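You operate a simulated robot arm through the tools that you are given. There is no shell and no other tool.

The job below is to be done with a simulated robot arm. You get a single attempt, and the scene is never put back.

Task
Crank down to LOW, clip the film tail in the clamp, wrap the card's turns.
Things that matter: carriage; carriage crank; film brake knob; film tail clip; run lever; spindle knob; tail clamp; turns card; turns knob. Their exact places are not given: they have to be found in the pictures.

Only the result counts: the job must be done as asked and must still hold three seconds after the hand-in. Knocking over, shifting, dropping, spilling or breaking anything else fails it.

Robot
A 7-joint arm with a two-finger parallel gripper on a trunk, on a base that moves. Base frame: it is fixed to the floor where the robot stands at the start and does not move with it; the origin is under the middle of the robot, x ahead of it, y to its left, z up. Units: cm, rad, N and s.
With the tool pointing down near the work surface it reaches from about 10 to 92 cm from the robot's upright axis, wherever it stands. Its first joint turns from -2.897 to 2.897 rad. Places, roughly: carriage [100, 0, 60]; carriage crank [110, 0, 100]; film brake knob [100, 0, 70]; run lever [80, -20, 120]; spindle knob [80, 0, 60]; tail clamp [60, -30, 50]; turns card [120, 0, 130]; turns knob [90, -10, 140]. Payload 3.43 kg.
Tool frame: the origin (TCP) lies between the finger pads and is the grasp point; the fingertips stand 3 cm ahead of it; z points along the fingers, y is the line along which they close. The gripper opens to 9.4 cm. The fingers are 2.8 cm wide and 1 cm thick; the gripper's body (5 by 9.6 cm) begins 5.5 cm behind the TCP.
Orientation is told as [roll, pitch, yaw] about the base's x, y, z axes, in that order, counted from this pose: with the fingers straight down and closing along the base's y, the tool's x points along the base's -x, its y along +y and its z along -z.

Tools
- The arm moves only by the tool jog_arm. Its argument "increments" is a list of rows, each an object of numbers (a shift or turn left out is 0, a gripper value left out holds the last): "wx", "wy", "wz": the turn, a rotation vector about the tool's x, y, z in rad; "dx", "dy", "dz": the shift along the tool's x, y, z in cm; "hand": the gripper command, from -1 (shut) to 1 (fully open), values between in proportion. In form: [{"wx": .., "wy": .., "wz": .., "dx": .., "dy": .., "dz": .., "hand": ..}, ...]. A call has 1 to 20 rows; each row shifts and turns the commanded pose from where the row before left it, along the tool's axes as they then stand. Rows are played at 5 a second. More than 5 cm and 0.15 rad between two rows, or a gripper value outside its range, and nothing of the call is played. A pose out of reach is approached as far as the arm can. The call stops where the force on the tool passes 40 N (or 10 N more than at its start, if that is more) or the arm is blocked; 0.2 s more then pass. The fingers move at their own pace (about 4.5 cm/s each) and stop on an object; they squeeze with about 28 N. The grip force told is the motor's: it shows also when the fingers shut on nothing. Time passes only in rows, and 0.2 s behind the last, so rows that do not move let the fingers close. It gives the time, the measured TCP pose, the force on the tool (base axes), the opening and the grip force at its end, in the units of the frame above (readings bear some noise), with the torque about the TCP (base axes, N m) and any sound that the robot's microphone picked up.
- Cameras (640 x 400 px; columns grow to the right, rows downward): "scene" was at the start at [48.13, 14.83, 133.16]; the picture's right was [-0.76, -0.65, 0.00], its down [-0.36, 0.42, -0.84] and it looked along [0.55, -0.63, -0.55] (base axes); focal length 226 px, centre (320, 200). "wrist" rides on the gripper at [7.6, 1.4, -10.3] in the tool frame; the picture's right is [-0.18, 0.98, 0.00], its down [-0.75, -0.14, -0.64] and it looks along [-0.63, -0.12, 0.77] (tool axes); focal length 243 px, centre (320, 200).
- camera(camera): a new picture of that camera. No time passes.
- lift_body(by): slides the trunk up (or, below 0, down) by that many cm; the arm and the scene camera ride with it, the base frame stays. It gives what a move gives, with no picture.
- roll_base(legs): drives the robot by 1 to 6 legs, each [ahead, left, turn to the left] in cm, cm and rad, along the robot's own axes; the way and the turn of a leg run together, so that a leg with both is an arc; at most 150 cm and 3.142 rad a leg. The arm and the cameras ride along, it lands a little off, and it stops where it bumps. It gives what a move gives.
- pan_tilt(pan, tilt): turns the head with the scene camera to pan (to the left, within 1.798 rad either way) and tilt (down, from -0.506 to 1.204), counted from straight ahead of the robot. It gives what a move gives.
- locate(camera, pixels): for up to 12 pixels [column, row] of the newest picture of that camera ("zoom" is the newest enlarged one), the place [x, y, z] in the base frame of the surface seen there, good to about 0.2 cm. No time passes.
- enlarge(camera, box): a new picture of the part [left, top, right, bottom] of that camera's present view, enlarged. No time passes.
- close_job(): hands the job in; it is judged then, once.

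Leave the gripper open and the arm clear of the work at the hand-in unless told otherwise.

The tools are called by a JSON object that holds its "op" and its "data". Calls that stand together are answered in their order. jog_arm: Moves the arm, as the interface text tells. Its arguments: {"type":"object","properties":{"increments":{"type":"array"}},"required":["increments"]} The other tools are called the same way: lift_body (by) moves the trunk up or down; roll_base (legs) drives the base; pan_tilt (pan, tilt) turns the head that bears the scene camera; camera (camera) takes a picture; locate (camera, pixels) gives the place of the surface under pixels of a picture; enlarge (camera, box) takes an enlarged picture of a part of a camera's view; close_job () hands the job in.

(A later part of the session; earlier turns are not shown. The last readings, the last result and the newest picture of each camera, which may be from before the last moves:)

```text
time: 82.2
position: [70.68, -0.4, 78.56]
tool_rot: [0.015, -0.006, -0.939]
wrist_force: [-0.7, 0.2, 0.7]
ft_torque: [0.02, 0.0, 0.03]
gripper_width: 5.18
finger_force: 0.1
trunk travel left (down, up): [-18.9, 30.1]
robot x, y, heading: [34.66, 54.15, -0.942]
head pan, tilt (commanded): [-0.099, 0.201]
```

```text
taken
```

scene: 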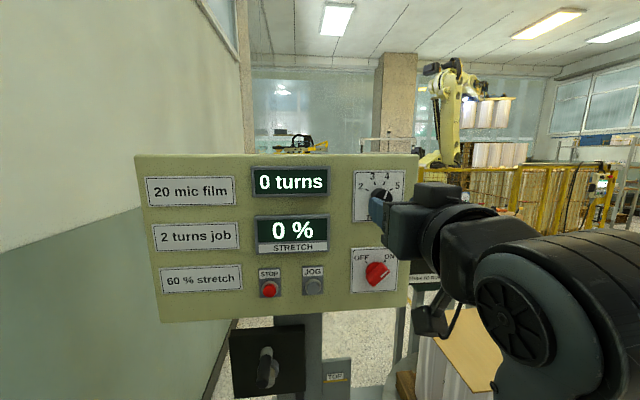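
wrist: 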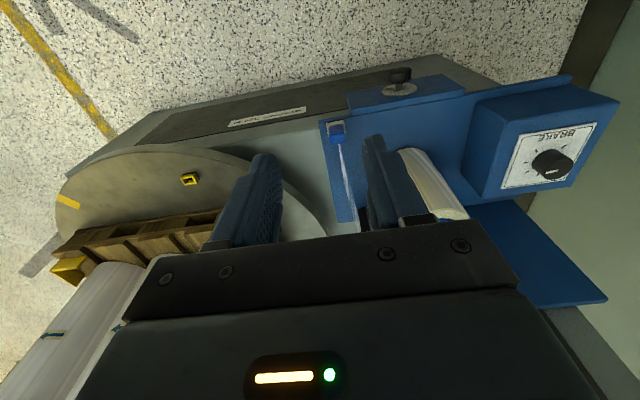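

{"op": "enlarge", "data": {"camera": "wrist", "box": [305, 110, 375, 160]}}

{"op": "locate", "data": {"camera": "zoom", "pixels": [[270, 170], [330, 165], [260, 100], [340, 100], [300, 140], [300, 200], [290, 120]]}}

{"op": "enlarge", "data": {"camera": "wrist", "box": [160, 155, 220, 205]}}

{"op": "locate", "data": {"camera": "zoom", "pixels": [[250, 160], [390, 160], [320, 120], [320, 250], [320, 190], [240, 240], [400, 240]]}}

```text
8.00 times, centred on (340, 135) of wrist
```

zoom: 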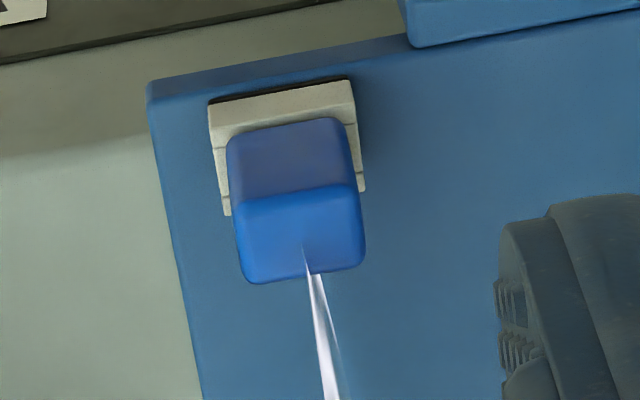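

```text
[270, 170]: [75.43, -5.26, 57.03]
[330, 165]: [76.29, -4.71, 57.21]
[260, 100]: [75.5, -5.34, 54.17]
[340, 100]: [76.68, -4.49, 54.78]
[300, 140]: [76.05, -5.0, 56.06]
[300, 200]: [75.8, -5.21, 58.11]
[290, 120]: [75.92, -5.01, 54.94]
```

```text
8.00 times, centred on (190, 180) of wrist
```

zoom: 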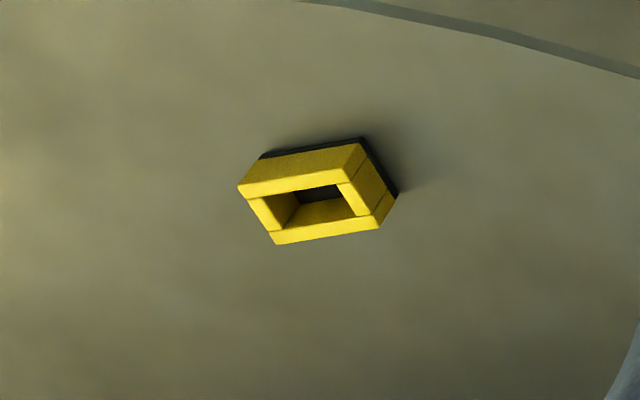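

```text
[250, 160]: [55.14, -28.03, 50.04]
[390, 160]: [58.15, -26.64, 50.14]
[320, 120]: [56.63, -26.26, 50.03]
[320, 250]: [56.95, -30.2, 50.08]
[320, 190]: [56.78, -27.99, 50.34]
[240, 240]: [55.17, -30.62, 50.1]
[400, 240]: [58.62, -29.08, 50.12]
```

The clip is about 2.1 cm wide (along the machine's right), top at z ≈ 58.1, front face n ≈ −48.8. Now a closer look at the clamp: move the tool over toward it.

{"op": "jog_arm", "data": {"increments": [{"dy": -4.4, "dz": 1.5, "dx": -0.5}, {"dy": -4.4, "dz": 2, "dx": -0.5}, {"dy": -4.4, "dz": 2, "dx": -0.5}, {"dy": -4.4, "dz": 2, "dx": -0.5}, {"dy": -4.4, "dz": 2, "dx": -0.5}, {"dy": -4.4, "dz": 2, "dx": -0.5}]}}

{"op": "camera", "data": {"camera": "wrist"}}

```text
time: 83.6
position: [51.07, -18.51, 66.72]
tool_rot: [0.015, -0.007, -0.937]
wrist_force: [0.5, -0.3, 1.4]
ft_torque: [-0.01, 0.0, 0.01]
gripper_width: 5.17
finger_force: 0.1
trunk travel left (down, up): [-18.9, 30.1]
robot x, y, heading: [34.65, 54.64, -0.943]
head pan, tilt (commanded): [-0.099, 0.201]
```

```text
taken
```

wrist: 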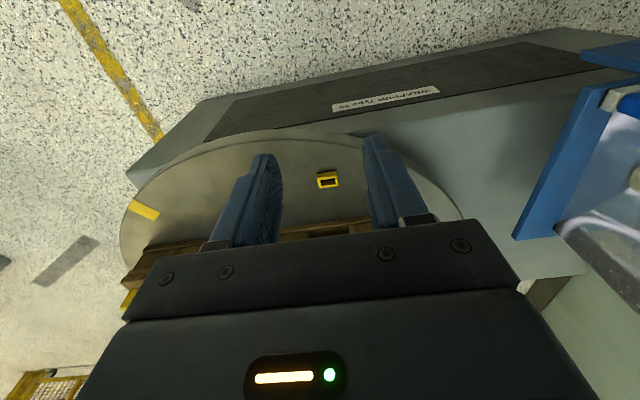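

{"op": "enlarge", "data": {"camera": "wrist", "box": [300, 160, 356, 200]}}

{"op": "locate", "data": {"camera": "zoom", "pixels": [[215, 165], [405, 155], [215, 265], [420, 265], [310, 140], [310, 170], [310, 200], [320, 225], [325, 250], [320, 280], [240, 220], [400, 210]]}}

```text
10.00 times, centred on (328, 180) of wrist
```

zoom: 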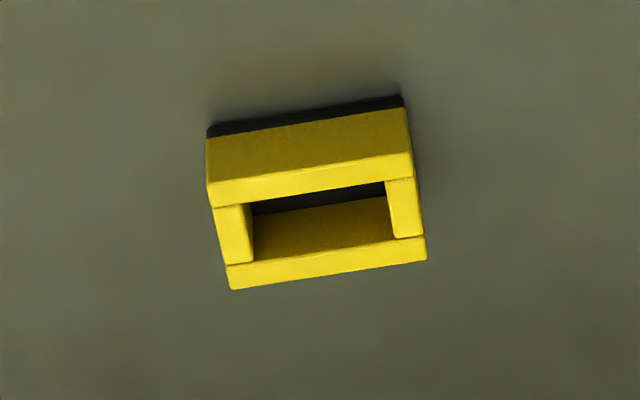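

```text
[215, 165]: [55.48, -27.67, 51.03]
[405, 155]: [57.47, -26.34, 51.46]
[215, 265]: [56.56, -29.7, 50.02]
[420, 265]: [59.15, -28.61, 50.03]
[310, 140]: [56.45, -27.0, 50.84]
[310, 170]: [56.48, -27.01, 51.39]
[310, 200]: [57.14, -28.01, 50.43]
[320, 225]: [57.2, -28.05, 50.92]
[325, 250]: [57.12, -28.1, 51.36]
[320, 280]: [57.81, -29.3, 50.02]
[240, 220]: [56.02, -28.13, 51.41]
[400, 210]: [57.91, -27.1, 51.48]
```

Clamp: outer ≈ 2.7 × 1.7 cm, top z ≈ 51.5, a slot ≈ 1.8 × 0.95 cm, aligned with the machine. The clip seems to sit on a white holder of the same shape. I'll move to the same relative viewpoint over the clip holder to compare the two views.

{"op": "jog_arm", "data": {"increments": [{"dy": 4.09, "dx": 0.98, "dz": -0.46}, {"dy": 4.09, "dx": 0.98, "dz": -0.46}, {"dy": 4.09, "dx": 0.98, "dz": -0.46}, {"dy": 4.09, "dx": 0.98, "dz": -0.46}, {"dy": 4.09, "dx": 0.98, "dz": -0.46}, {"dy": 4.09, "dx": 0.98, "dz": -0.46}, {"dy": 4.09, "dx": 0.98, "dz": -0.46}, {}]}}

{"op": "camera", "data": {"camera": "wrist"}}

{"op": "enlarge", "data": {"camera": "wrist", "box": [300, 160, 356, 200]}}

```text
time: 85.4
position: [70.58, 4.29, 70.49]
tool_rot: [0.013, -0.008, -0.939]
wrist_force: [-0.1, 0.1, -0.5]
ft_torque: [0.01, 0.02, -0.04]
gripper_width: 5.17
finger_force: 0.1
trunk travel left (down, up): [-18.9, 30.1]
robot x, y, heading: [34.85, 54.41, -0.942]
head pan, tilt (commanded): [-0.099, 0.201]
```

```text
taken
```

wrist: 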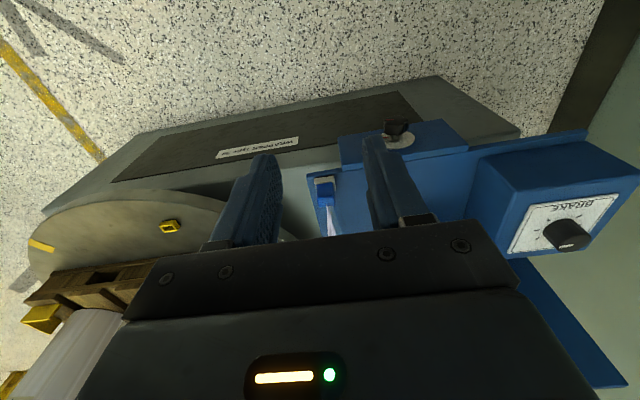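

```text
10.00 times, centred on (328, 180) of wrist
```

zoom: 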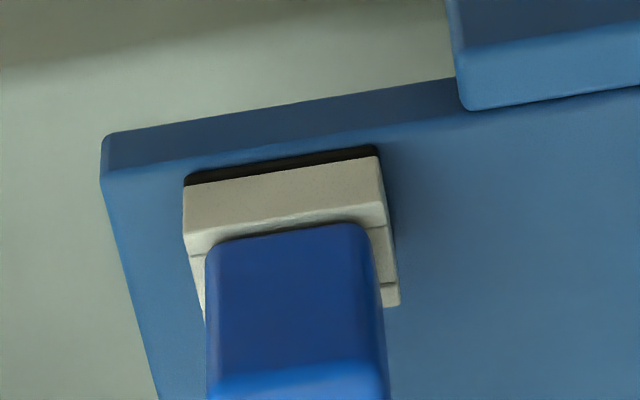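

The two sockets have the same shape and orientation (edges slope −9.1° vs −9.6°). I'll measure the holder and tray heights.

{"op": "locate", "data": {"camera": "zoom", "pixels": [[195, 210], [370, 180], [285, 195], [285, 178], [285, 212], [450, 200], [150, 250], [390, 295], [200, 290], [230, 300], [350, 290], [290, 300]]}}

```text
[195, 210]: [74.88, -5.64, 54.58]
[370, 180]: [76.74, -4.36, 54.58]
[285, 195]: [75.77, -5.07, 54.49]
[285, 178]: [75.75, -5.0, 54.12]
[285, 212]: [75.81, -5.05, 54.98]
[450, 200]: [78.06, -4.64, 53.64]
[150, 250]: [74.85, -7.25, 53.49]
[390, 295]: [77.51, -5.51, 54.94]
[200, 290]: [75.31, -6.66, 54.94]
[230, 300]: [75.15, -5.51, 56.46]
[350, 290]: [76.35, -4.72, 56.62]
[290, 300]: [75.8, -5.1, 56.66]
```

Holder centre ≈ r −58.3, n −49.6, top z 54.95; clamp centre ≈ r −29.65, n −56, top z 51.45. I'll square the tool and move above the clip.

{"op": "jog_arm", "data": {"increments": [{"wx": 0.013, "wy": 0.008}, {"dx": -3.8, "dy": -0.42, "dz": 1}, {"dx": -3.8, "dy": -0.42, "dz": 1}, {"dx": -3.86, "dy": -0.41, "dz": 2}, {"dz": 1.5}, {}]}}

{"op": "pan_tilt", "data": {"pan": -0.1, "tilt": 0.9}}

{"op": "camera", "data": {"camera": "scene"}}

{"op": "camera", "data": {"camera": "wrist"}}

```text
time: 86.8
position: [76.13, -5.88, 64.67]
tool_rot: [0.0, 0.001, -0.939]
wrist_force: [0.1, 0.6, 0.2]
ft_torque: [0.0, 0.01, 0.01]
gripper_width: 5.18
finger_force: 0.1
trunk travel left (down, up): [-18.9, 30.1]
robot x, y, heading: [34.59, 54.57, -0.938]
head pan, tilt (commanded): [-0.099, 0.201]
```

```text
time: 87.9
position: [76.07, -5.95, 64.72]
tool_rot: [0.0, 0.001, -0.938]
wrist_force: [0.7, 0.0, 0.6]
ft_torque: [-0.03, 0.01, -0.06]
gripper_width: 5.14
finger_force: 0.2
trunk travel left (down, up): [-18.9, 30.1]
robot x, y, heading: [34.61, 54.77, -0.936]
head pan, tilt (commanded): [-0.099, 0.901]
```

```text
taken
```

scene: 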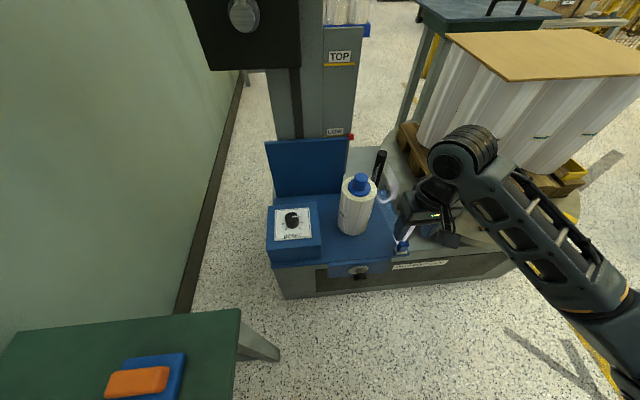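

```text
taken
```

wrist: 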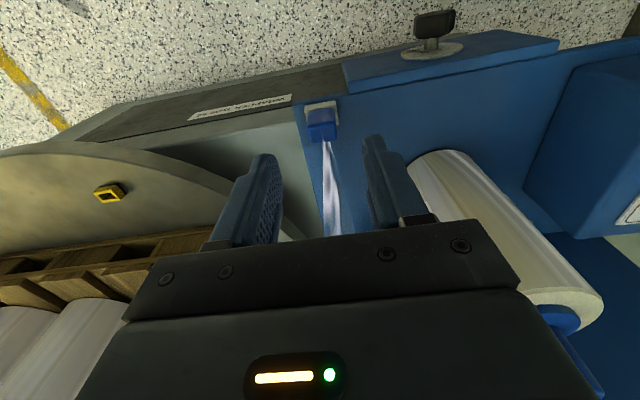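

Aligned (r −57.97, n −49.66). Shift 0.3 left and lower to z ≈ 58.8.

{"op": "jog_arm", "data": {"increments": [{"dy": 0.3, "dz": 2}, {"dz": 2}, {"dz": 1.9}, {}]}}

{"op": "camera", "data": {"camera": "wrist"}}

{"op": "enlarge", "data": {"camera": "wrist", "box": [230, 60, 410, 240]}}

{"op": "enlarge", "data": {"camera": "scene", "box": [360, 180, 460, 270]}}

```text
time: 88.9
position: [76.23, -5.65, 58.89]
tool_rot: [-0.001, 0.002, -0.938]
wrist_force: [0.1, 0.3, 0.6]
ft_torque: [0.01, 0.01, 0.02]
gripper_width: 5.16
finger_force: 0.1
trunk travel left (down, up): [-18.9, 30.1]
robot x, y, heading: [34.9, 54.45, -0.94]
head pan, tilt (commanded): [-0.099, 0.901]
```

```text
taken
```

wrist: 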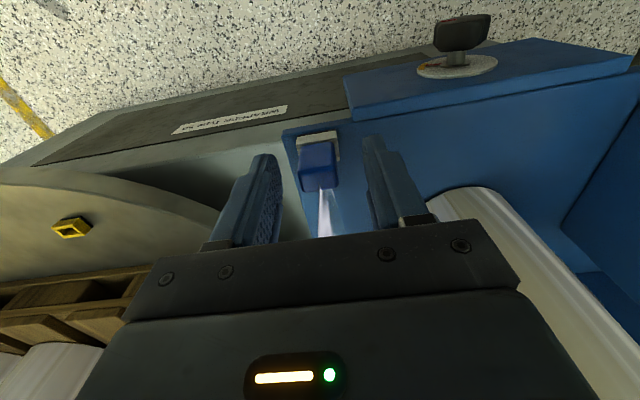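

```text
2.22 times, centred on (320, 150) of wrist
```

zoom: 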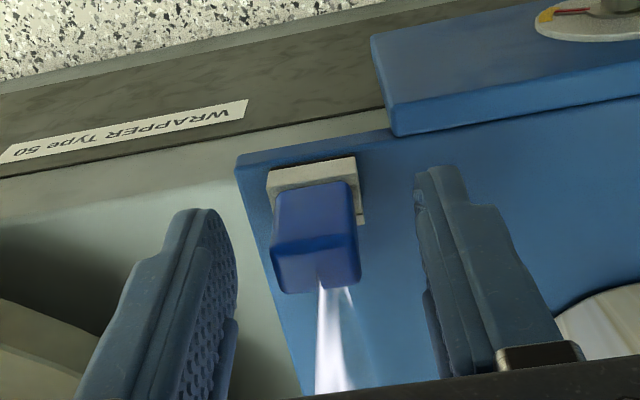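

```text
4.44 times, centred on (410, 225) of scene
```

zoom: 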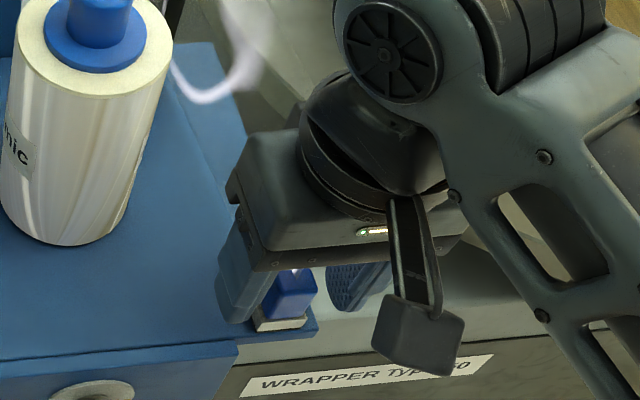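

Position r −58.23, n −49.52. Close on the clip.

{"op": "jog_arm", "data": {"increments": [{"hand": -0.3}, {"hand": -0.5}, {"hand": -1}, {"hand": -1}, {"hand": -1}]}}

{"op": "enlarge", "data": {"camera": "wrist", "box": [230, 60, 410, 240]}}

```text
time: 90.1
position: [76.28, -5.69, 58.92]
tool_rot: [0.0, 0.002, -0.939]
wrist_force: [-0.2, -0.5, 1.0]
ft_torque: [0.01, 0.04, 0.01]
gripper_width: 2.03
finger_force: 27.5
trunk travel left (down, up): [-18.9, 30.1]
robot x, y, heading: [34.98, 54.65, -0.94]
head pan, tilt (commanded): [-0.099, 0.901]
```

```text
2.22 times, centred on (320, 150) of wrist
```

zoom: 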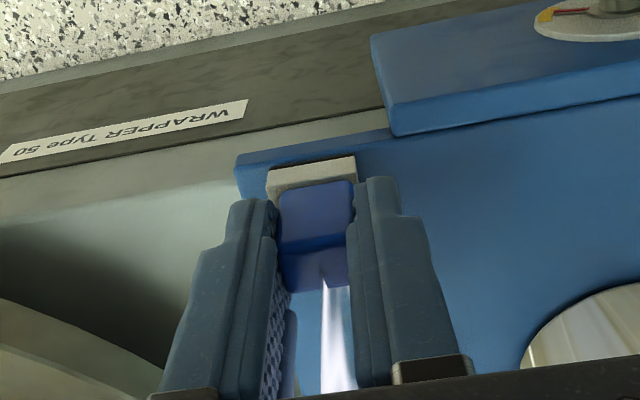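

Gripped cleanly (2.03 cm). Lift 4 cm.

{"op": "jog_arm", "data": {"increments": [{"dz": -0.7}, {"dz": -0.7}, {"dz": -1}, {"dz": -1.6}, {}]}}

{"op": "camera", "data": {"camera": "wrist"}}

{"op": "enlarge", "data": {"camera": "wrist", "box": [230, 60, 410, 240]}}

{"op": "enlarge", "data": {"camera": "scene", "box": [360, 180, 460, 270]}}

```text
time: 91.3
position: [76.2, -5.57, 62.86]
tool_rot: [0.0, 0.001, -0.94]
wrist_force: [1.6, 0.2, 0.0]
ft_torque: [0.0, 0.03, -0.03]
gripper_width: 2.05
finger_force: 27.9
trunk travel left (down, up): [-18.9, 30.1]
robot x, y, heading: [34.65, 54.07, -0.94]
head pan, tilt (commanded): [-0.099, 0.901]
```

```text
taken
```

wrist: 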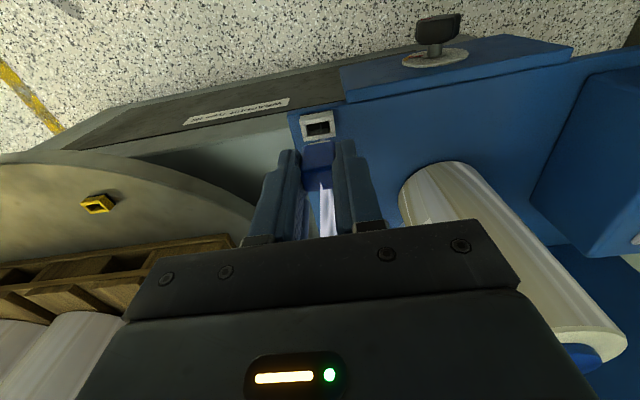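

```text
2.22 times, centred on (320, 150) of wrist
```

zoom: 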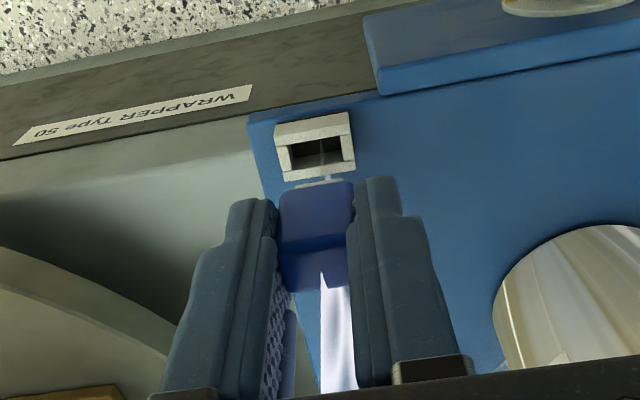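

```text
4.44 times, centred on (410, 225) of scene
```

zoom: 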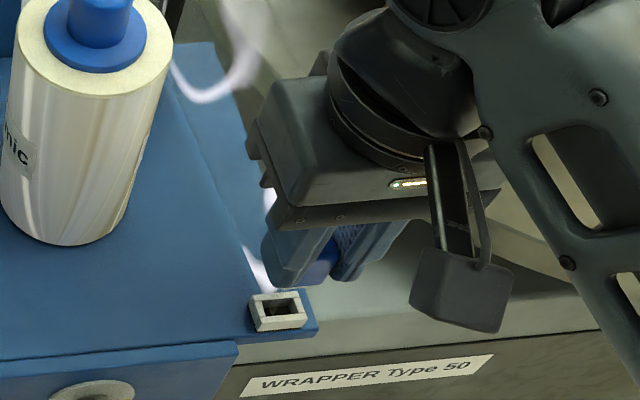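

The clip is out; the holder is empty. I carry it over to above the clamp (28.6 right, 6.2 forward).

{"op": "jog_arm", "data": {"increments": [{"dy": -3.5, "dx": -0.8}, {"dy": -4.19, "dx": -0.9}, {"dy": -4.19, "dx": -0.9}, {"dy": -4.19, "dx": -0.9}, {"dy": -4.19, "dx": -0.9}, {"dy": -4.19, "dx": -0.9}, {"dy": -4.19, "dx": -0.9}, {}]}}

{"op": "camera", "data": {"camera": "wrist"}}

{"op": "enlarge", "data": {"camera": "wrist", "box": [230, 60, 410, 240]}}

{"op": "camera", "data": {"camera": "scene"}}

```text
time: 93.1
position: [57.01, -27.89, 62.72]
tool_rot: [0.0, 0.002, -0.94]
wrist_force: [0.2, 0.6, -0.3]
ft_torque: [-0.03, 0.0, -0.03]
gripper_width: 2.03
finger_force: 27.0
trunk travel left (down, up): [-18.9, 30.1]
robot x, y, heading: [34.98, 54.24, -0.942]
head pan, tilt (commanded): [-0.099, 0.901]
```

```text
taken
```

wrist: 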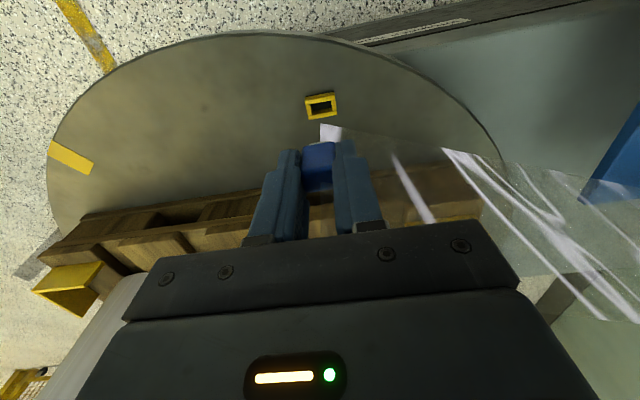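

```text
2.22 times, centred on (320, 150) of wrist
```

zoom: 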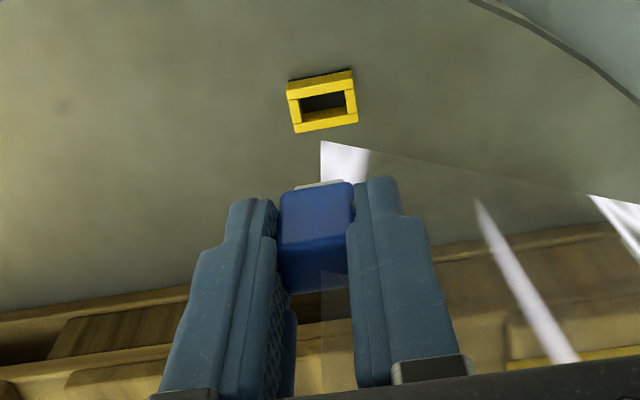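

```text
taken
```

scene: 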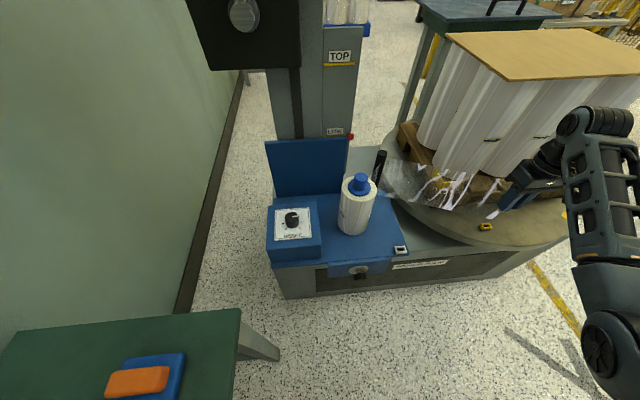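

The film sheet follows. I'll lower to the height equivalent to the lifted view over the holder (TCP z ≈ 59.4) and compare the clamp's picture with the holder's.

{"op": "jog_arm", "data": {"increments": [{"dz": 1.7}, {"dz": 1.65}, {}]}}

{"op": "enlarge", "data": {"camera": "wrist", "box": [230, 60, 410, 240]}}

{"op": "enlarge", "data": {"camera": "wrist", "box": [290, 90, 350, 150]}}

```text
time: 93.9
position: [56.76, -27.63, 59.24]
tool_rot: [0.0, 0.002, -0.939]
wrist_force: [0.2, -0.4, -0.3]
ft_torque: [-0.02, 0.01, 0.01]
gripper_width: 2.03
finger_force: 28.0
trunk travel left (down, up): [-18.9, 30.1]
robot x, y, heading: [35.07, 54.28, -0.945]
head pan, tilt (commanded): [-0.099, 0.901]
```

```text
2.22 times, centred on (320, 150) of wrist
```

zoom: 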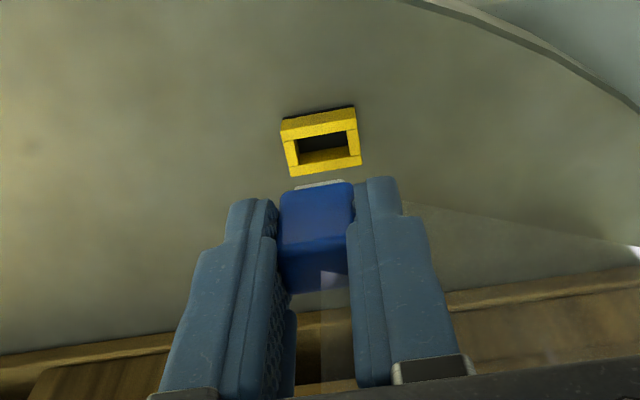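

```text
6.67 times, centred on (320, 120) of wrist
```

zoom: 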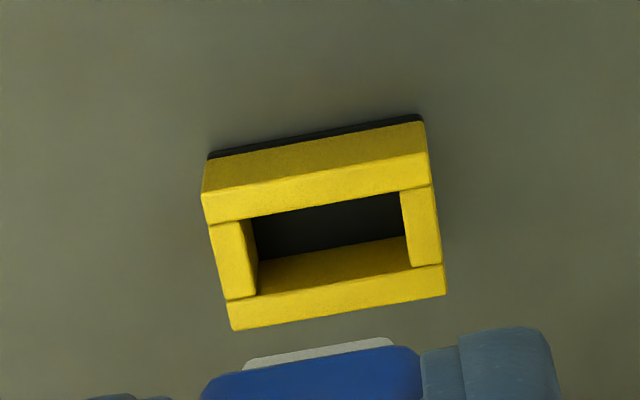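

Tongue ≈1.56 cm wide vs slot ≈1.88 cm. Estimates differ by ~2 mm on alignment, so I'll lower to just above the clamp and compare directly.

{"op": "jog_arm", "data": {"increments": [{"dz": 1.0}, {"dz": 0.7}, {}]}}

{"op": "enlarge", "data": {"camera": "wrist", "box": [290, 100, 350, 160]}}

{"op": "enlarge", "data": {"camera": "scene", "box": [460, 190, 540, 250]}}

```text
time: 94.7
position: [56.86, -27.85, 57.78]
tool_rot: [0.0, 0.003, -0.938]
wrist_force: [0.5, -0.2, -0.3]
ft_torque: [-0.02, -0.03, -0.02]
gripper_width: 2.06
finger_force: 27.9
trunk travel left (down, up): [-18.9, 30.1]
robot x, y, heading: [34.55, 54.66, -0.942]
head pan, tilt (commanded): [-0.099, 0.901]
```

```text
6.67 times, centred on (320, 130) of wrist
```

zoom: 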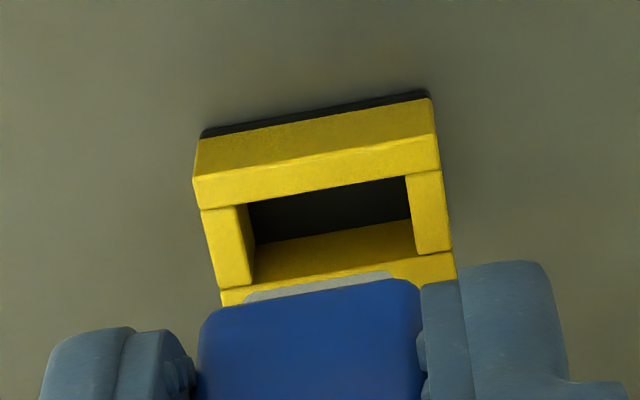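

```text
6.67 times, centred on (500, 220) of scene
```

zoom: 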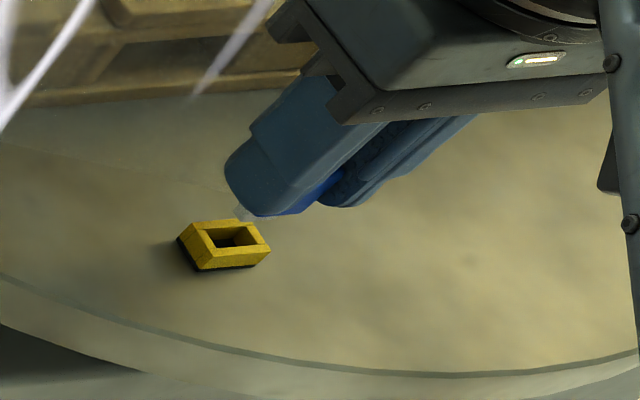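

From the close-up: slot centre vs tongue: I need about 0.2 back and 0.18 left. Adjust, lower 1 cm more and look again.

{"op": "jog_arm", "data": {"increments": [{"dx": 0.2, "dy": 0.18}, {"dz": 0.5}, {"dz": 0.4}, {}]}}

{"op": "enlarge", "data": {"camera": "wrist", "box": [290, 100, 350, 160]}}

{"op": "enlarge", "data": {"camera": "scene", "box": [460, 190, 540, 250]}}

```text
time: 95.7
position: [56.84, -27.43, 56.86]
tool_rot: [-0.001, 0.003, -0.939]
wrist_force: [-0.2, -0.7, -0.7]
ft_torque: [-0.02, 0.01, 0.02]
gripper_width: 2.05
finger_force: 27.9
trunk travel left (down, up): [-18.9, 30.1]
robot x, y, heading: [34.98, 54.26, -0.939]
head pan, tilt (commanded): [-0.099, 0.901]
```

```text
6.67 times, centred on (320, 130) of wrist
```

zoom: 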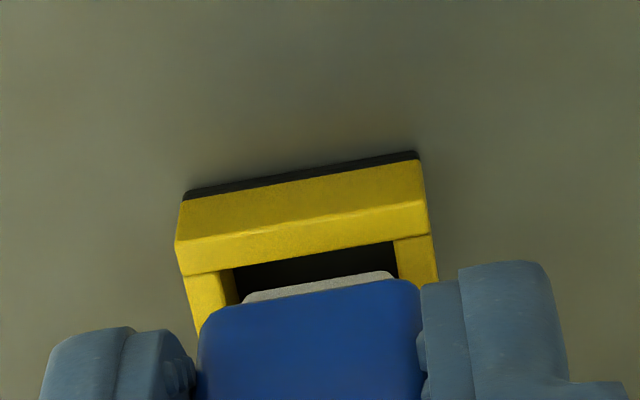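

```text
6.67 times, centred on (500, 220) of scene
```

zoom: 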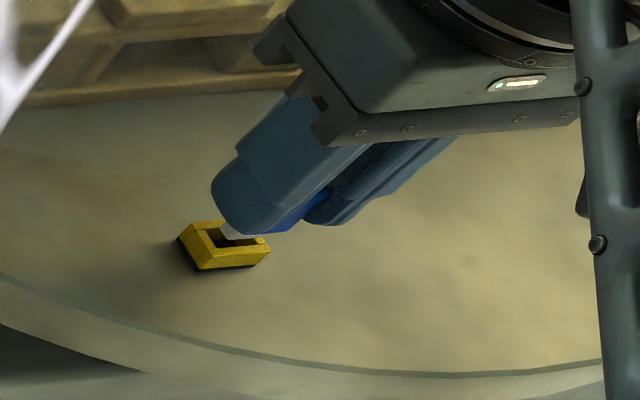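

The tongue now lies within the slot outline (margins ~6 px left, 11 px right). Lower in small steps, watching force.

{"op": "jog_arm", "data": {"increments": [{"dz": 0.25}, {"dz": 0.25}, {"dz": 0.2}, {}]}}

{"op": "enlarge", "data": {"camera": "wrist", "box": [290, 100, 350, 160]}}

{"op": "enlarge", "data": {"camera": "scene", "box": [470, 200, 520, 240]}}

```text
time: 96.7
position: [56.9, -27.37, 56.18]
tool_rot: [-0.001, 0.002, -0.941]
wrist_force: [-0.2, 0.3, 0.2]
ft_torque: [-0.02, -0.01, 0.03]
gripper_width: 2.06
finger_force: 28.2
trunk travel left (down, up): [-18.9, 30.1]
robot x, y, heading: [34.63, 54.36, -0.936]
head pan, tilt (commanded): [-0.099, 0.901]
```

```text
6.67 times, centred on (320, 130) of wrist
```

zoom: 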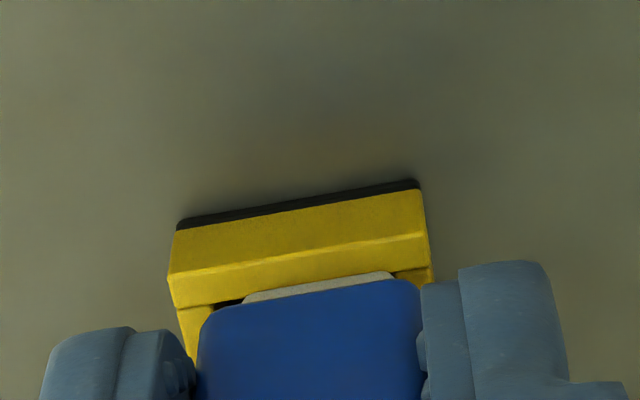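

```text
10.00 times, centred on (495, 220) of scene
```

zoom: 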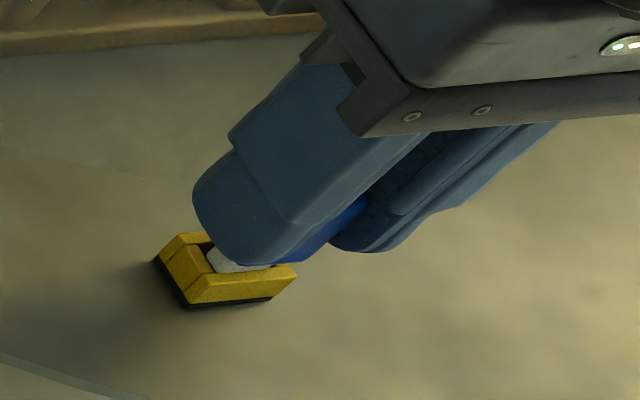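

No contact force yet. Continue lowering in small steps.

{"op": "jog_arm", "data": {"increments": [{"dz": 0.2}, {"dz": 0.2}, {}]}}

{"op": "enlarge", "data": {"camera": "wrist", "box": [290, 100, 350, 160]}}

{"op": "enlarge", "data": {"camera": "scene", "box": [470, 200, 520, 240]}}

```text
time: 97.5
position: [56.75, -27.4, 55.72]
tool_rot: [0.0, 0.001, -0.939]
wrist_force: [2.4, -6.2, 3.2]
ft_torque: [-0.26, -0.04, -0.01]
gripper_width: 2.02
finger_force: 27.7
trunk travel left (down, up): [-18.9, 30.1]
robot x, y, heading: [34.64, 54.5, -0.937]
head pan, tilt (commanded): [-0.099, 0.901]
```

```text
6.67 times, centred on (320, 130) of wrist
```

zoom: 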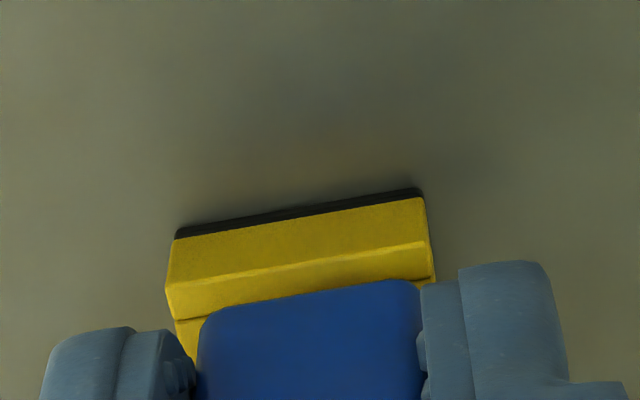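

```text
10.00 times, centred on (495, 220) of scene
```

zoom: 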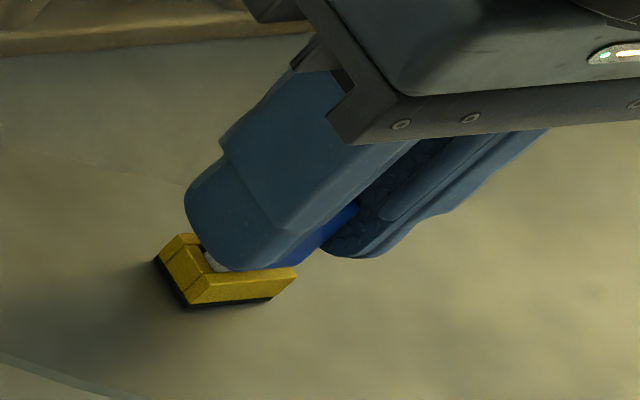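

The tongue has entered; a 6 N push forward from the near wall means I am a bit too far back. Shift 0.12 forward and keep lowering.

{"op": "jog_arm", "data": {"increments": [{"dx": -0.12}, {"dz": 0.15}, {"dz": 0.15}, {}]}}

{"op": "enlarge", "data": {"camera": "scene", "box": [470, 200, 520, 240]}}

```text
time: 98.5
position: [56.84, -27.39, 55.47]
tool_rot: [0.0, 0.001, -0.94]
wrist_force: [-2.1, -0.6, 2.1]
ft_torque: [-0.03, 0.1, 0.0]
gripper_width: 2.03
finger_force: 28.1
trunk travel left (down, up): [-18.9, 30.1]
robot x, y, heading: [34.68, 54.42, -0.936]
head pan, tilt (commanded): [-0.099, 0.901]
```

```text
10.00 times, centred on (495, 220) of scene
```

zoom: 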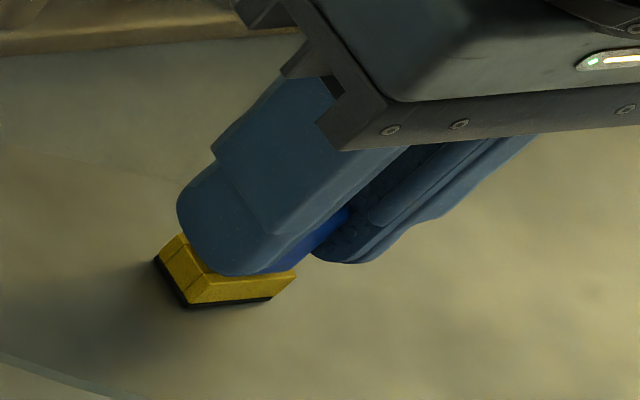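

{"op": "jog_arm", "data": {"increments": [{"dz": 0.15}, {"dz": 0.1}, {}]}}

```text
time: 99.3
position: [56.92, -27.49, 55.39]
tool_rot: [-0.001, -0.003, -0.939]
wrist_force: [-0.9, -13.1, 8.4]
ft_torque: [-0.09, 0.13, 0.0]
gripper_width: 2.08
finger_force: 28.1
trunk travel left (down, up): [-18.9, 30.1]
robot x, y, heading: [34.68, 54.48, -0.946]
head pan, tilt (commanded): [-0.099, 0.901]
```

{"op": "jog_arm", "data": {"increments": [{"dx": -0.12, "dy": -0.08}, {"dz": 0.15}, {"dz": 0.1}, {}]}}

{"op": "enlarge", "data": {"camera": "wrist", "box": [290, 100, 350, 160]}}

{"op": "enlarge", "data": {"camera": "scene", "box": [470, 200, 520, 240]}}

```text
time: 100.3
position: [56.9, -27.55, 55.09]
tool_rot: [0.0, -0.001, -0.937]
wrist_force: [-8.3, -2.1, 23.1]
ft_torque: [-0.1, 0.16, -0.01]
gripper_width: 2.03
finger_force: 28.0
trunk travel left (down, up): [-18.9, 30.1]
robot x, y, heading: [34.45, 54.47, -0.943]
head pan, tilt (commanded): [-0.099, 0.901]
```

```text
6.67 times, centred on (320, 130) of wrist
```

zoom: 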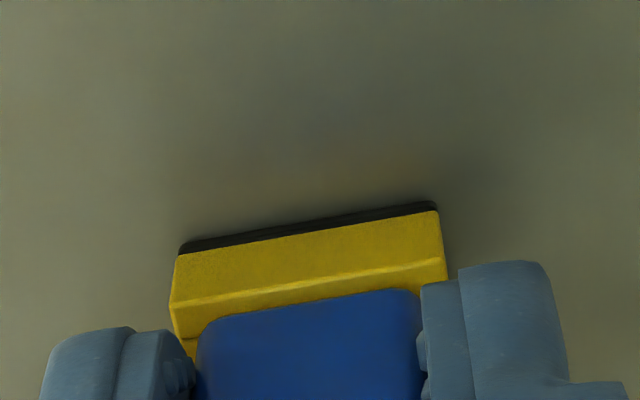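

```text
10.00 times, centred on (495, 220) of scene
```

zoom: 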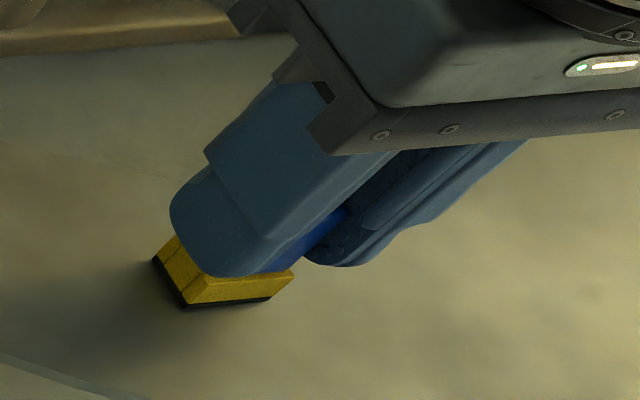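

Pressing 23 N down: it appears bottomed. One slight extra press, then relax and look.

{"op": "jog_arm", "data": {"increments": [{"dz": 0.1}, {}, {"dz": -0.2}, {}]}}

```text
time: 101.3
position: [56.89, -27.64, 55.02]
tool_rot: [0.0, 0.0, -0.939]
wrist_force: [-11.3, -18.0, 5.0]
ft_torque: [-0.57, 0.13, -0.07]
gripper_width: 2.02
finger_force: 27.5
trunk travel left (down, up): [-18.9, 30.1]
robot x, y, heading: [34.76, 54.79, -0.94]
head pan, tilt (commanded): [-0.099, 0.901]
```

Relieve the sideways load, then open the gripper.

{"op": "jog_arm", "data": {"increments": [{"dx": -0.1, "dy": -0.2}, {}, {"hand": -0.2}, {"hand": 0}, {"hand": 0.1}, {}]}}

{"op": "enlarge", "data": {"camera": "wrist", "box": [260, 80, 380, 200]}}

{"op": "enlarge", "data": {"camera": "scene", "box": [470, 200, 520, 240]}}

```text
time: 102.7
position: [56.9, -27.76, 55.04]
tool_rot: [-0.001, 0.002, -0.938]
wrist_force: [-0.4, 0.4, 1.2]
ft_torque: [0.01, -0.01, -0.01]
gripper_width: 5.17
finger_force: 0.0
trunk travel left (down, up): [-18.9, 30.1]
robot x, y, heading: [34.99, 54.59, -0.942]
head pan, tilt (commanded): [-0.099, 0.901]
```

```text
3.33 times, centred on (320, 140) of wrist
```

zoom: 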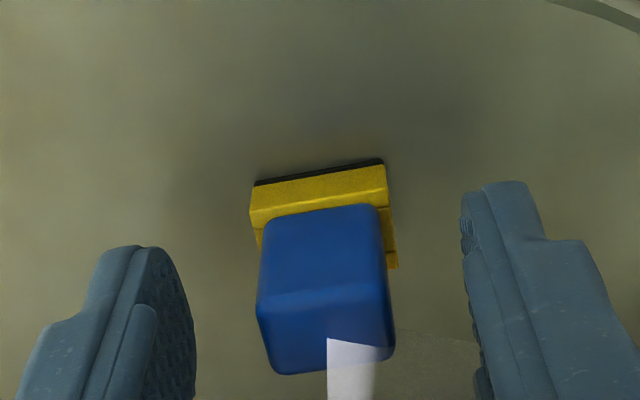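

```text
10.00 times, centred on (495, 220) of scene
```

zoom: 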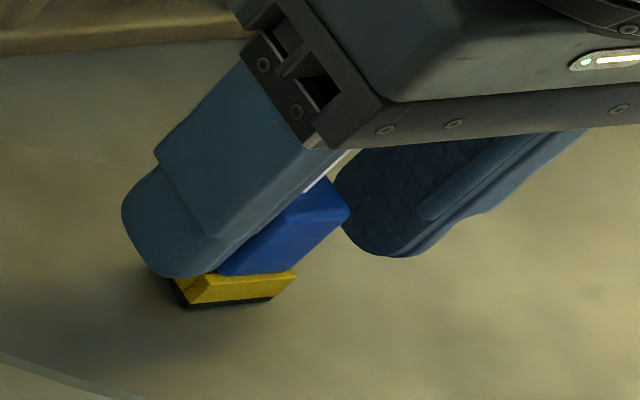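

The clip sits in the clamp. Raise the gripper straight up 12 cm and inspect.

{"op": "jog_arm", "data": {"increments": [{"dz": -1}, {"dz": -2}, {"dz": -3}, {"dz": -3}, {"dz": -3}]}}

{"op": "camera", "data": {"camera": "wrist"}}

{"op": "camera", "data": {"camera": "scene"}}

{"op": "enlarge", "data": {"camera": "scene", "box": [440, 180, 540, 250]}}

```text
time: 103.9
position: [57.0, -27.67, 66.98]
tool_rot: [0.006, -0.002, -0.943]
wrist_force: [4.9, 1.6, -3.3]
ft_torque: [-0.15, 0.44, 0.01]
gripper_width: 5.17
finger_force: 0.1
trunk travel left (down, up): [-18.9, 30.1]
robot x, y, heading: [34.25, 54.38, -0.942]
head pan, tilt (commanded): [-0.099, 0.901]
```

```text
taken
```

wrist: 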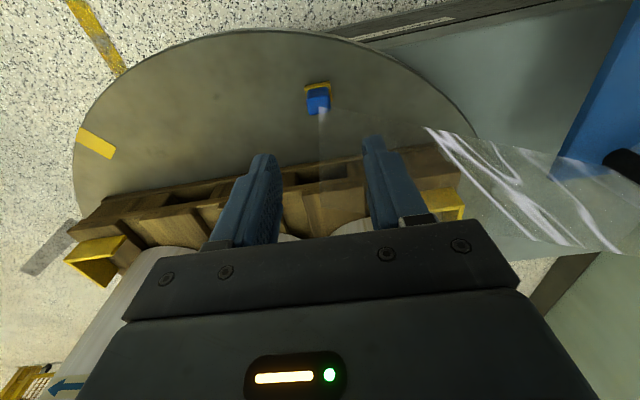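

```text
taken
```

scene: 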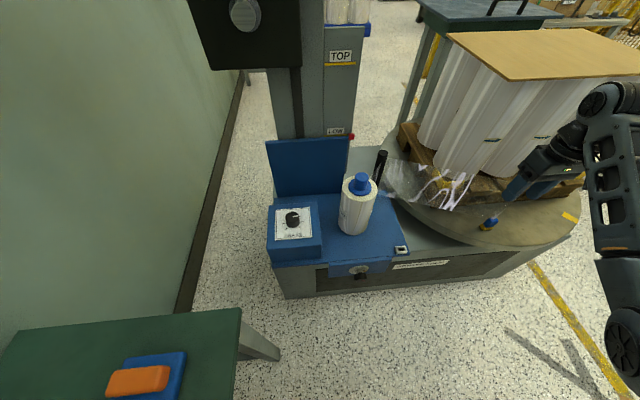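

```text
5.71 times, centred on (490, 215) of scene
```

zoom: 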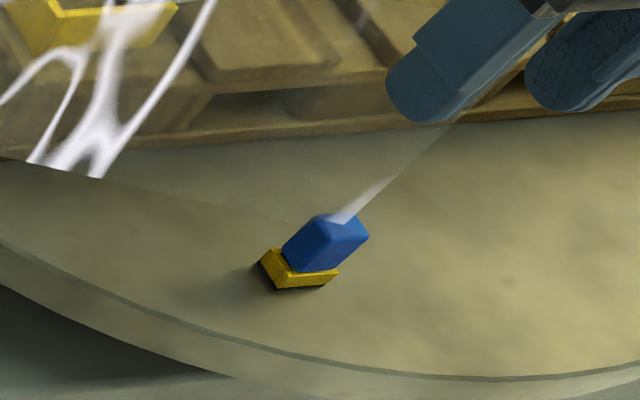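

{"op": "jog_arm", "data": {"increments": [{}, {}]}}

{"op": "enlarge", "data": {"camera": "wrist", "box": [230, 60, 410, 240]}}

```text
time: 104.5
position: [56.84, -27.64, 67.0]
tool_rot: [-0.001, 0.001, -0.938]
wrist_force: [0.3, 0.2, 0.9]
ft_torque: [0.02, 0.03, 0.01]
gripper_width: 5.16
finger_force: 0.1
trunk travel left (down, up): [-18.9, 30.1]
robot x, y, heading: [34.77, 54.43, -0.941]
head pan, tilt (commanded): [-0.099, 0.901]
```

```text
2.22 times, centred on (320, 150) of wrist
```

zoom: 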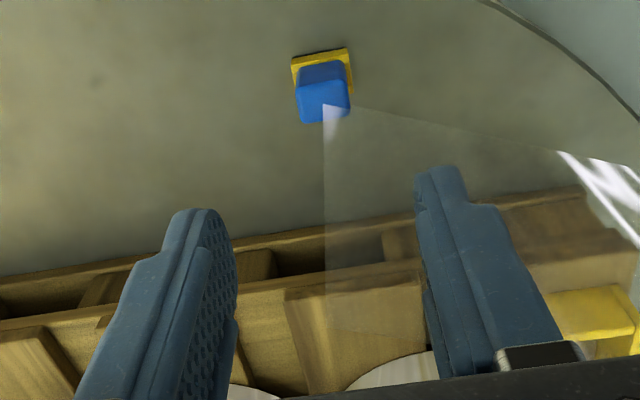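

The clip is firmly in the clamp, force is zero (film sheet is standing above it). I now back the tool away from the turntable and raise the trunk.

{"op": "jog_arm", "data": {"increments": [{"dx": 3.5}, {"dx": 3.5}, {"dx": 3.5}, {"dy": 4}, {"dy": 4}, {"dy": 4}]}}

{"op": "lift_body", "data": {"by": 30}}

{"op": "pan_tilt", "data": {"pan": -0.25, "tilt": 0.35}}

{"op": "camera", "data": {"camera": "scene"}}

{"op": "enlarge", "data": {"camera": "scene", "box": [380, 150, 560, 290]}}

```text
time: 105.9
position: [60.38, -12.29, 67.27]
tool_rot: [0.001, 0.001, -0.939]
wrist_force: [0.2, 0.5, -0.8]
ft_torque: [0.0, 0.02, 0.01]
gripper_width: 5.18
finger_force: 0.0
trunk travel left (down, up): [-18.9, 30.1]
robot x, y, heading: [35.01, 54.49, -0.942]
head pan, tilt (commanded): [-0.099, 0.901]
```

```text
time: 108.9
position: [60.52, -12.27, 97.22]
tool_rot: [0.002, 0.002, -0.939]
wrist_force: [0.3, 0.4, 0.4]
ft_torque: [0.02, -0.01, 0.03]
gripper_width: 5.16
finger_force: 0.0
trunk travel left (down, up): [-48.9, 0.1]
robot x, y, heading: [34.67, 54.49, -0.942]
head pan, tilt (commanded): [-0.099, 0.901]
```

```text
time: 109.8
position: [60.38, -12.33, 97.12]
tool_rot: [-0.001, 0.0, -0.938]
wrist_force: [-0.2, 0.3, -0.6]
ft_torque: [0.0, -0.01, -0.01]
gripper_width: 5.19
finger_force: 0.0
trunk travel left (down, up): [-48.9, 0.1]
robot x, y, heading: [34.88, 54.23, -0.942]
head pan, tilt (commanded): [-0.25, 0.351]
```

```text
taken
```

scene: 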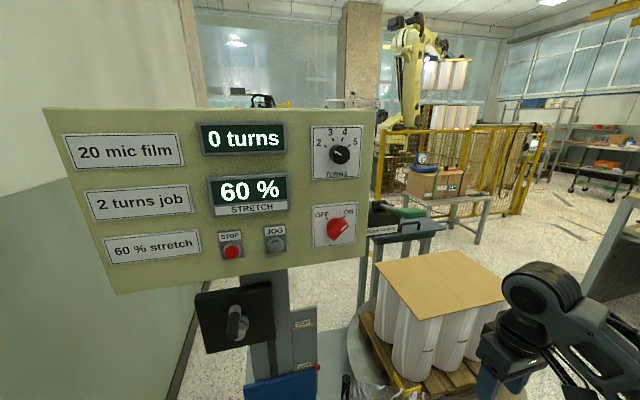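

```text
2.86 times, centred on (470, 220) of scene
```

zoom: 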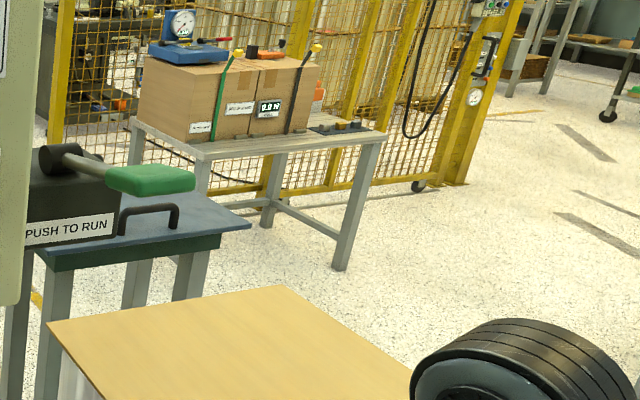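

The display now reads 60 % stretch, matching the card, so the brake is already right. Now I locate the run lever.

{"op": "locate", "data": {"camera": "zoom", "pixels": [[110, 175], [150, 175], [190, 180], [150, 188], [75, 160], [95, 165], [50, 160], [70, 200], [130, 172], [70, 228], [20, 190]]}}

{"op": "enlarge", "data": {"camera": "scene", "box": [370, 185, 450, 245]}}

```text
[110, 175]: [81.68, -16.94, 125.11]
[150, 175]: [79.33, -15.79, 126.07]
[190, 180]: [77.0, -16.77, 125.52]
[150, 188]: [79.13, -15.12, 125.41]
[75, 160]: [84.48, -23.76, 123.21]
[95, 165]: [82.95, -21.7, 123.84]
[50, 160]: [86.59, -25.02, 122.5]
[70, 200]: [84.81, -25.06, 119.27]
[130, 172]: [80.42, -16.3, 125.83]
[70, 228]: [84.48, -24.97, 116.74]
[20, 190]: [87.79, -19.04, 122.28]
```

```text
6.67 times, centred on (410, 215) of scene
```

zoom: 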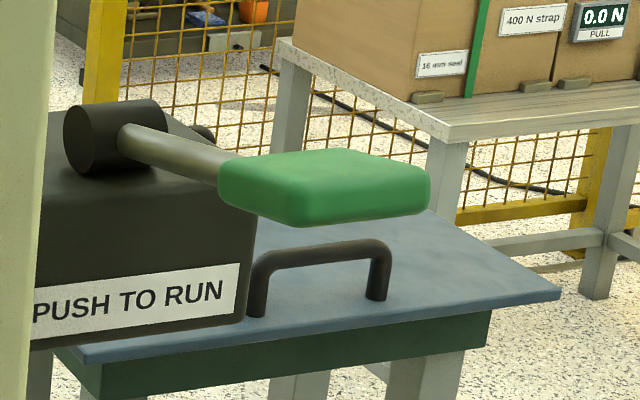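

Lever: green pad spans r −56…−52, n −62.5…−58.9, top z ≈ 126, pivoting behind at n −71. I'll pitch the tool horizontal with closed fingers, and go above the pad to press down.

{"op": "jog_arm", "data": {"increments": [{"wy": -0.143, "hand": -1}, {"wy": -0.143}, {"wy": -0.143}, {"wy": -0.143}, {"wy": -0.143}, {"wy": -0.143}, {"wy": -0.143}, {"wy": -0.143}, {"wy": -0.143}, {"wy": -0.143}, {"wy": -0.141}, {}]}}

```text
time: 112.5
position: [60.3, -12.38, 97.13]
tool_rot: [-0.779, -1.571, -0.161]
wrist_force: [-0.1, 0.5, 0.1]
ft_torque: [-0.01, -0.01, -0.02]
gripper_width: 0.0
finger_force: 27.9
trunk travel left (down, up): [-48.9, 0.1]
robot x, y, heading: [34.52, 54.54, -0.937]
head pan, tilt (commanded): [-0.25, 0.351]
```

{"op": "jog_arm", "data": {"increments": [{"dx": -4.1, "dz": 1.2}, {"dx": -4.1, "dz": 1.2}, {"dx": -4.1, "dz": 1.2}, {"dx": -4.1, "dz": 1.2}, {"dx": -4.1, "dz": 1.2}, {"dx": -4.1, "dz": 1.2}, {"dx": -4.1, "dz": 1.2}, {"dx": -4.1, "dz": 1.2}, {}]}}

{"op": "camera", "data": {"camera": "scene"}}

```text
time: 114.5
position: [66.02, -20.21, 130.08]
tool_rot: [0.439, -1.568, -1.378]
wrist_force: [-0.1, -0.1, 0.1]
ft_torque: [-0.01, -0.01, -0.03]
gripper_width: 0.03
finger_force: 28.2
trunk travel left (down, up): [-48.9, 0.1]
robot x, y, heading: [35.08, 54.55, -0.938]
head pan, tilt (commanded): [-0.25, 0.351]
```

```text
taken
```

scene: 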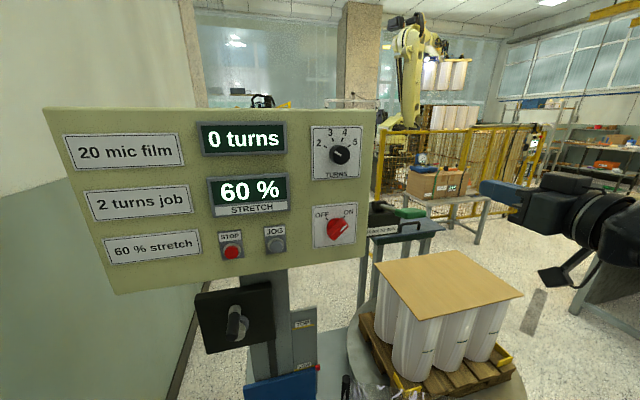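

{"op": "jog_arm", "data": {"increments": [{"dy": 4.2}, {"dy": 4.2}, {"dy": 4.2}, {"dz": 2.2}, {"dz": 2.2}, {}]}}

{"op": "enlarge", "data": {"camera": "scene", "box": [350, 150, 510, 250]}}

{"op": "camera", "data": {"camera": "wrist"}}

```text
time: 115.8
position: [79.01, -16.67, 129.85]
tool_rot: [0.307, -1.569, -1.247]
wrist_force: [-0.2, -0.6, 0.2]
ft_torque: [-0.03, 0.01, 0.01]
gripper_width: 0.01
finger_force: 27.7
out of reach, approached as far as the arm can: row 3
trunk travel left (down, up): [-48.9, 0.1]
robot x, y, heading: [34.7, 54.59, -0.945]
head pan, tilt (commanded): [-0.25, 0.351]
```

```text
4.00 times, centred on (430, 200) of scene
```

zoom: 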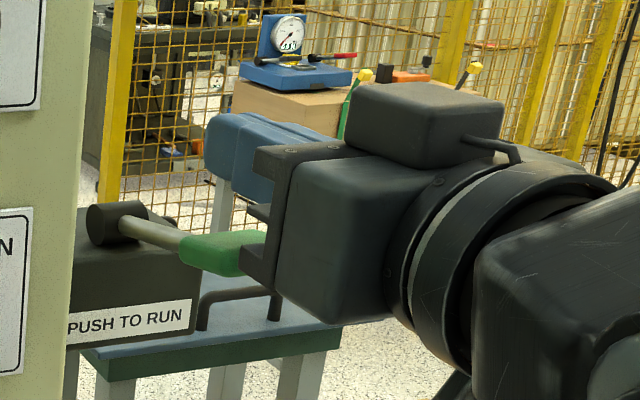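

```text
taken
```

wrist: 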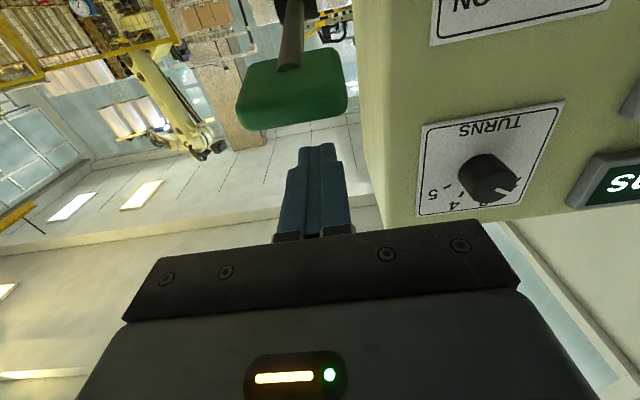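

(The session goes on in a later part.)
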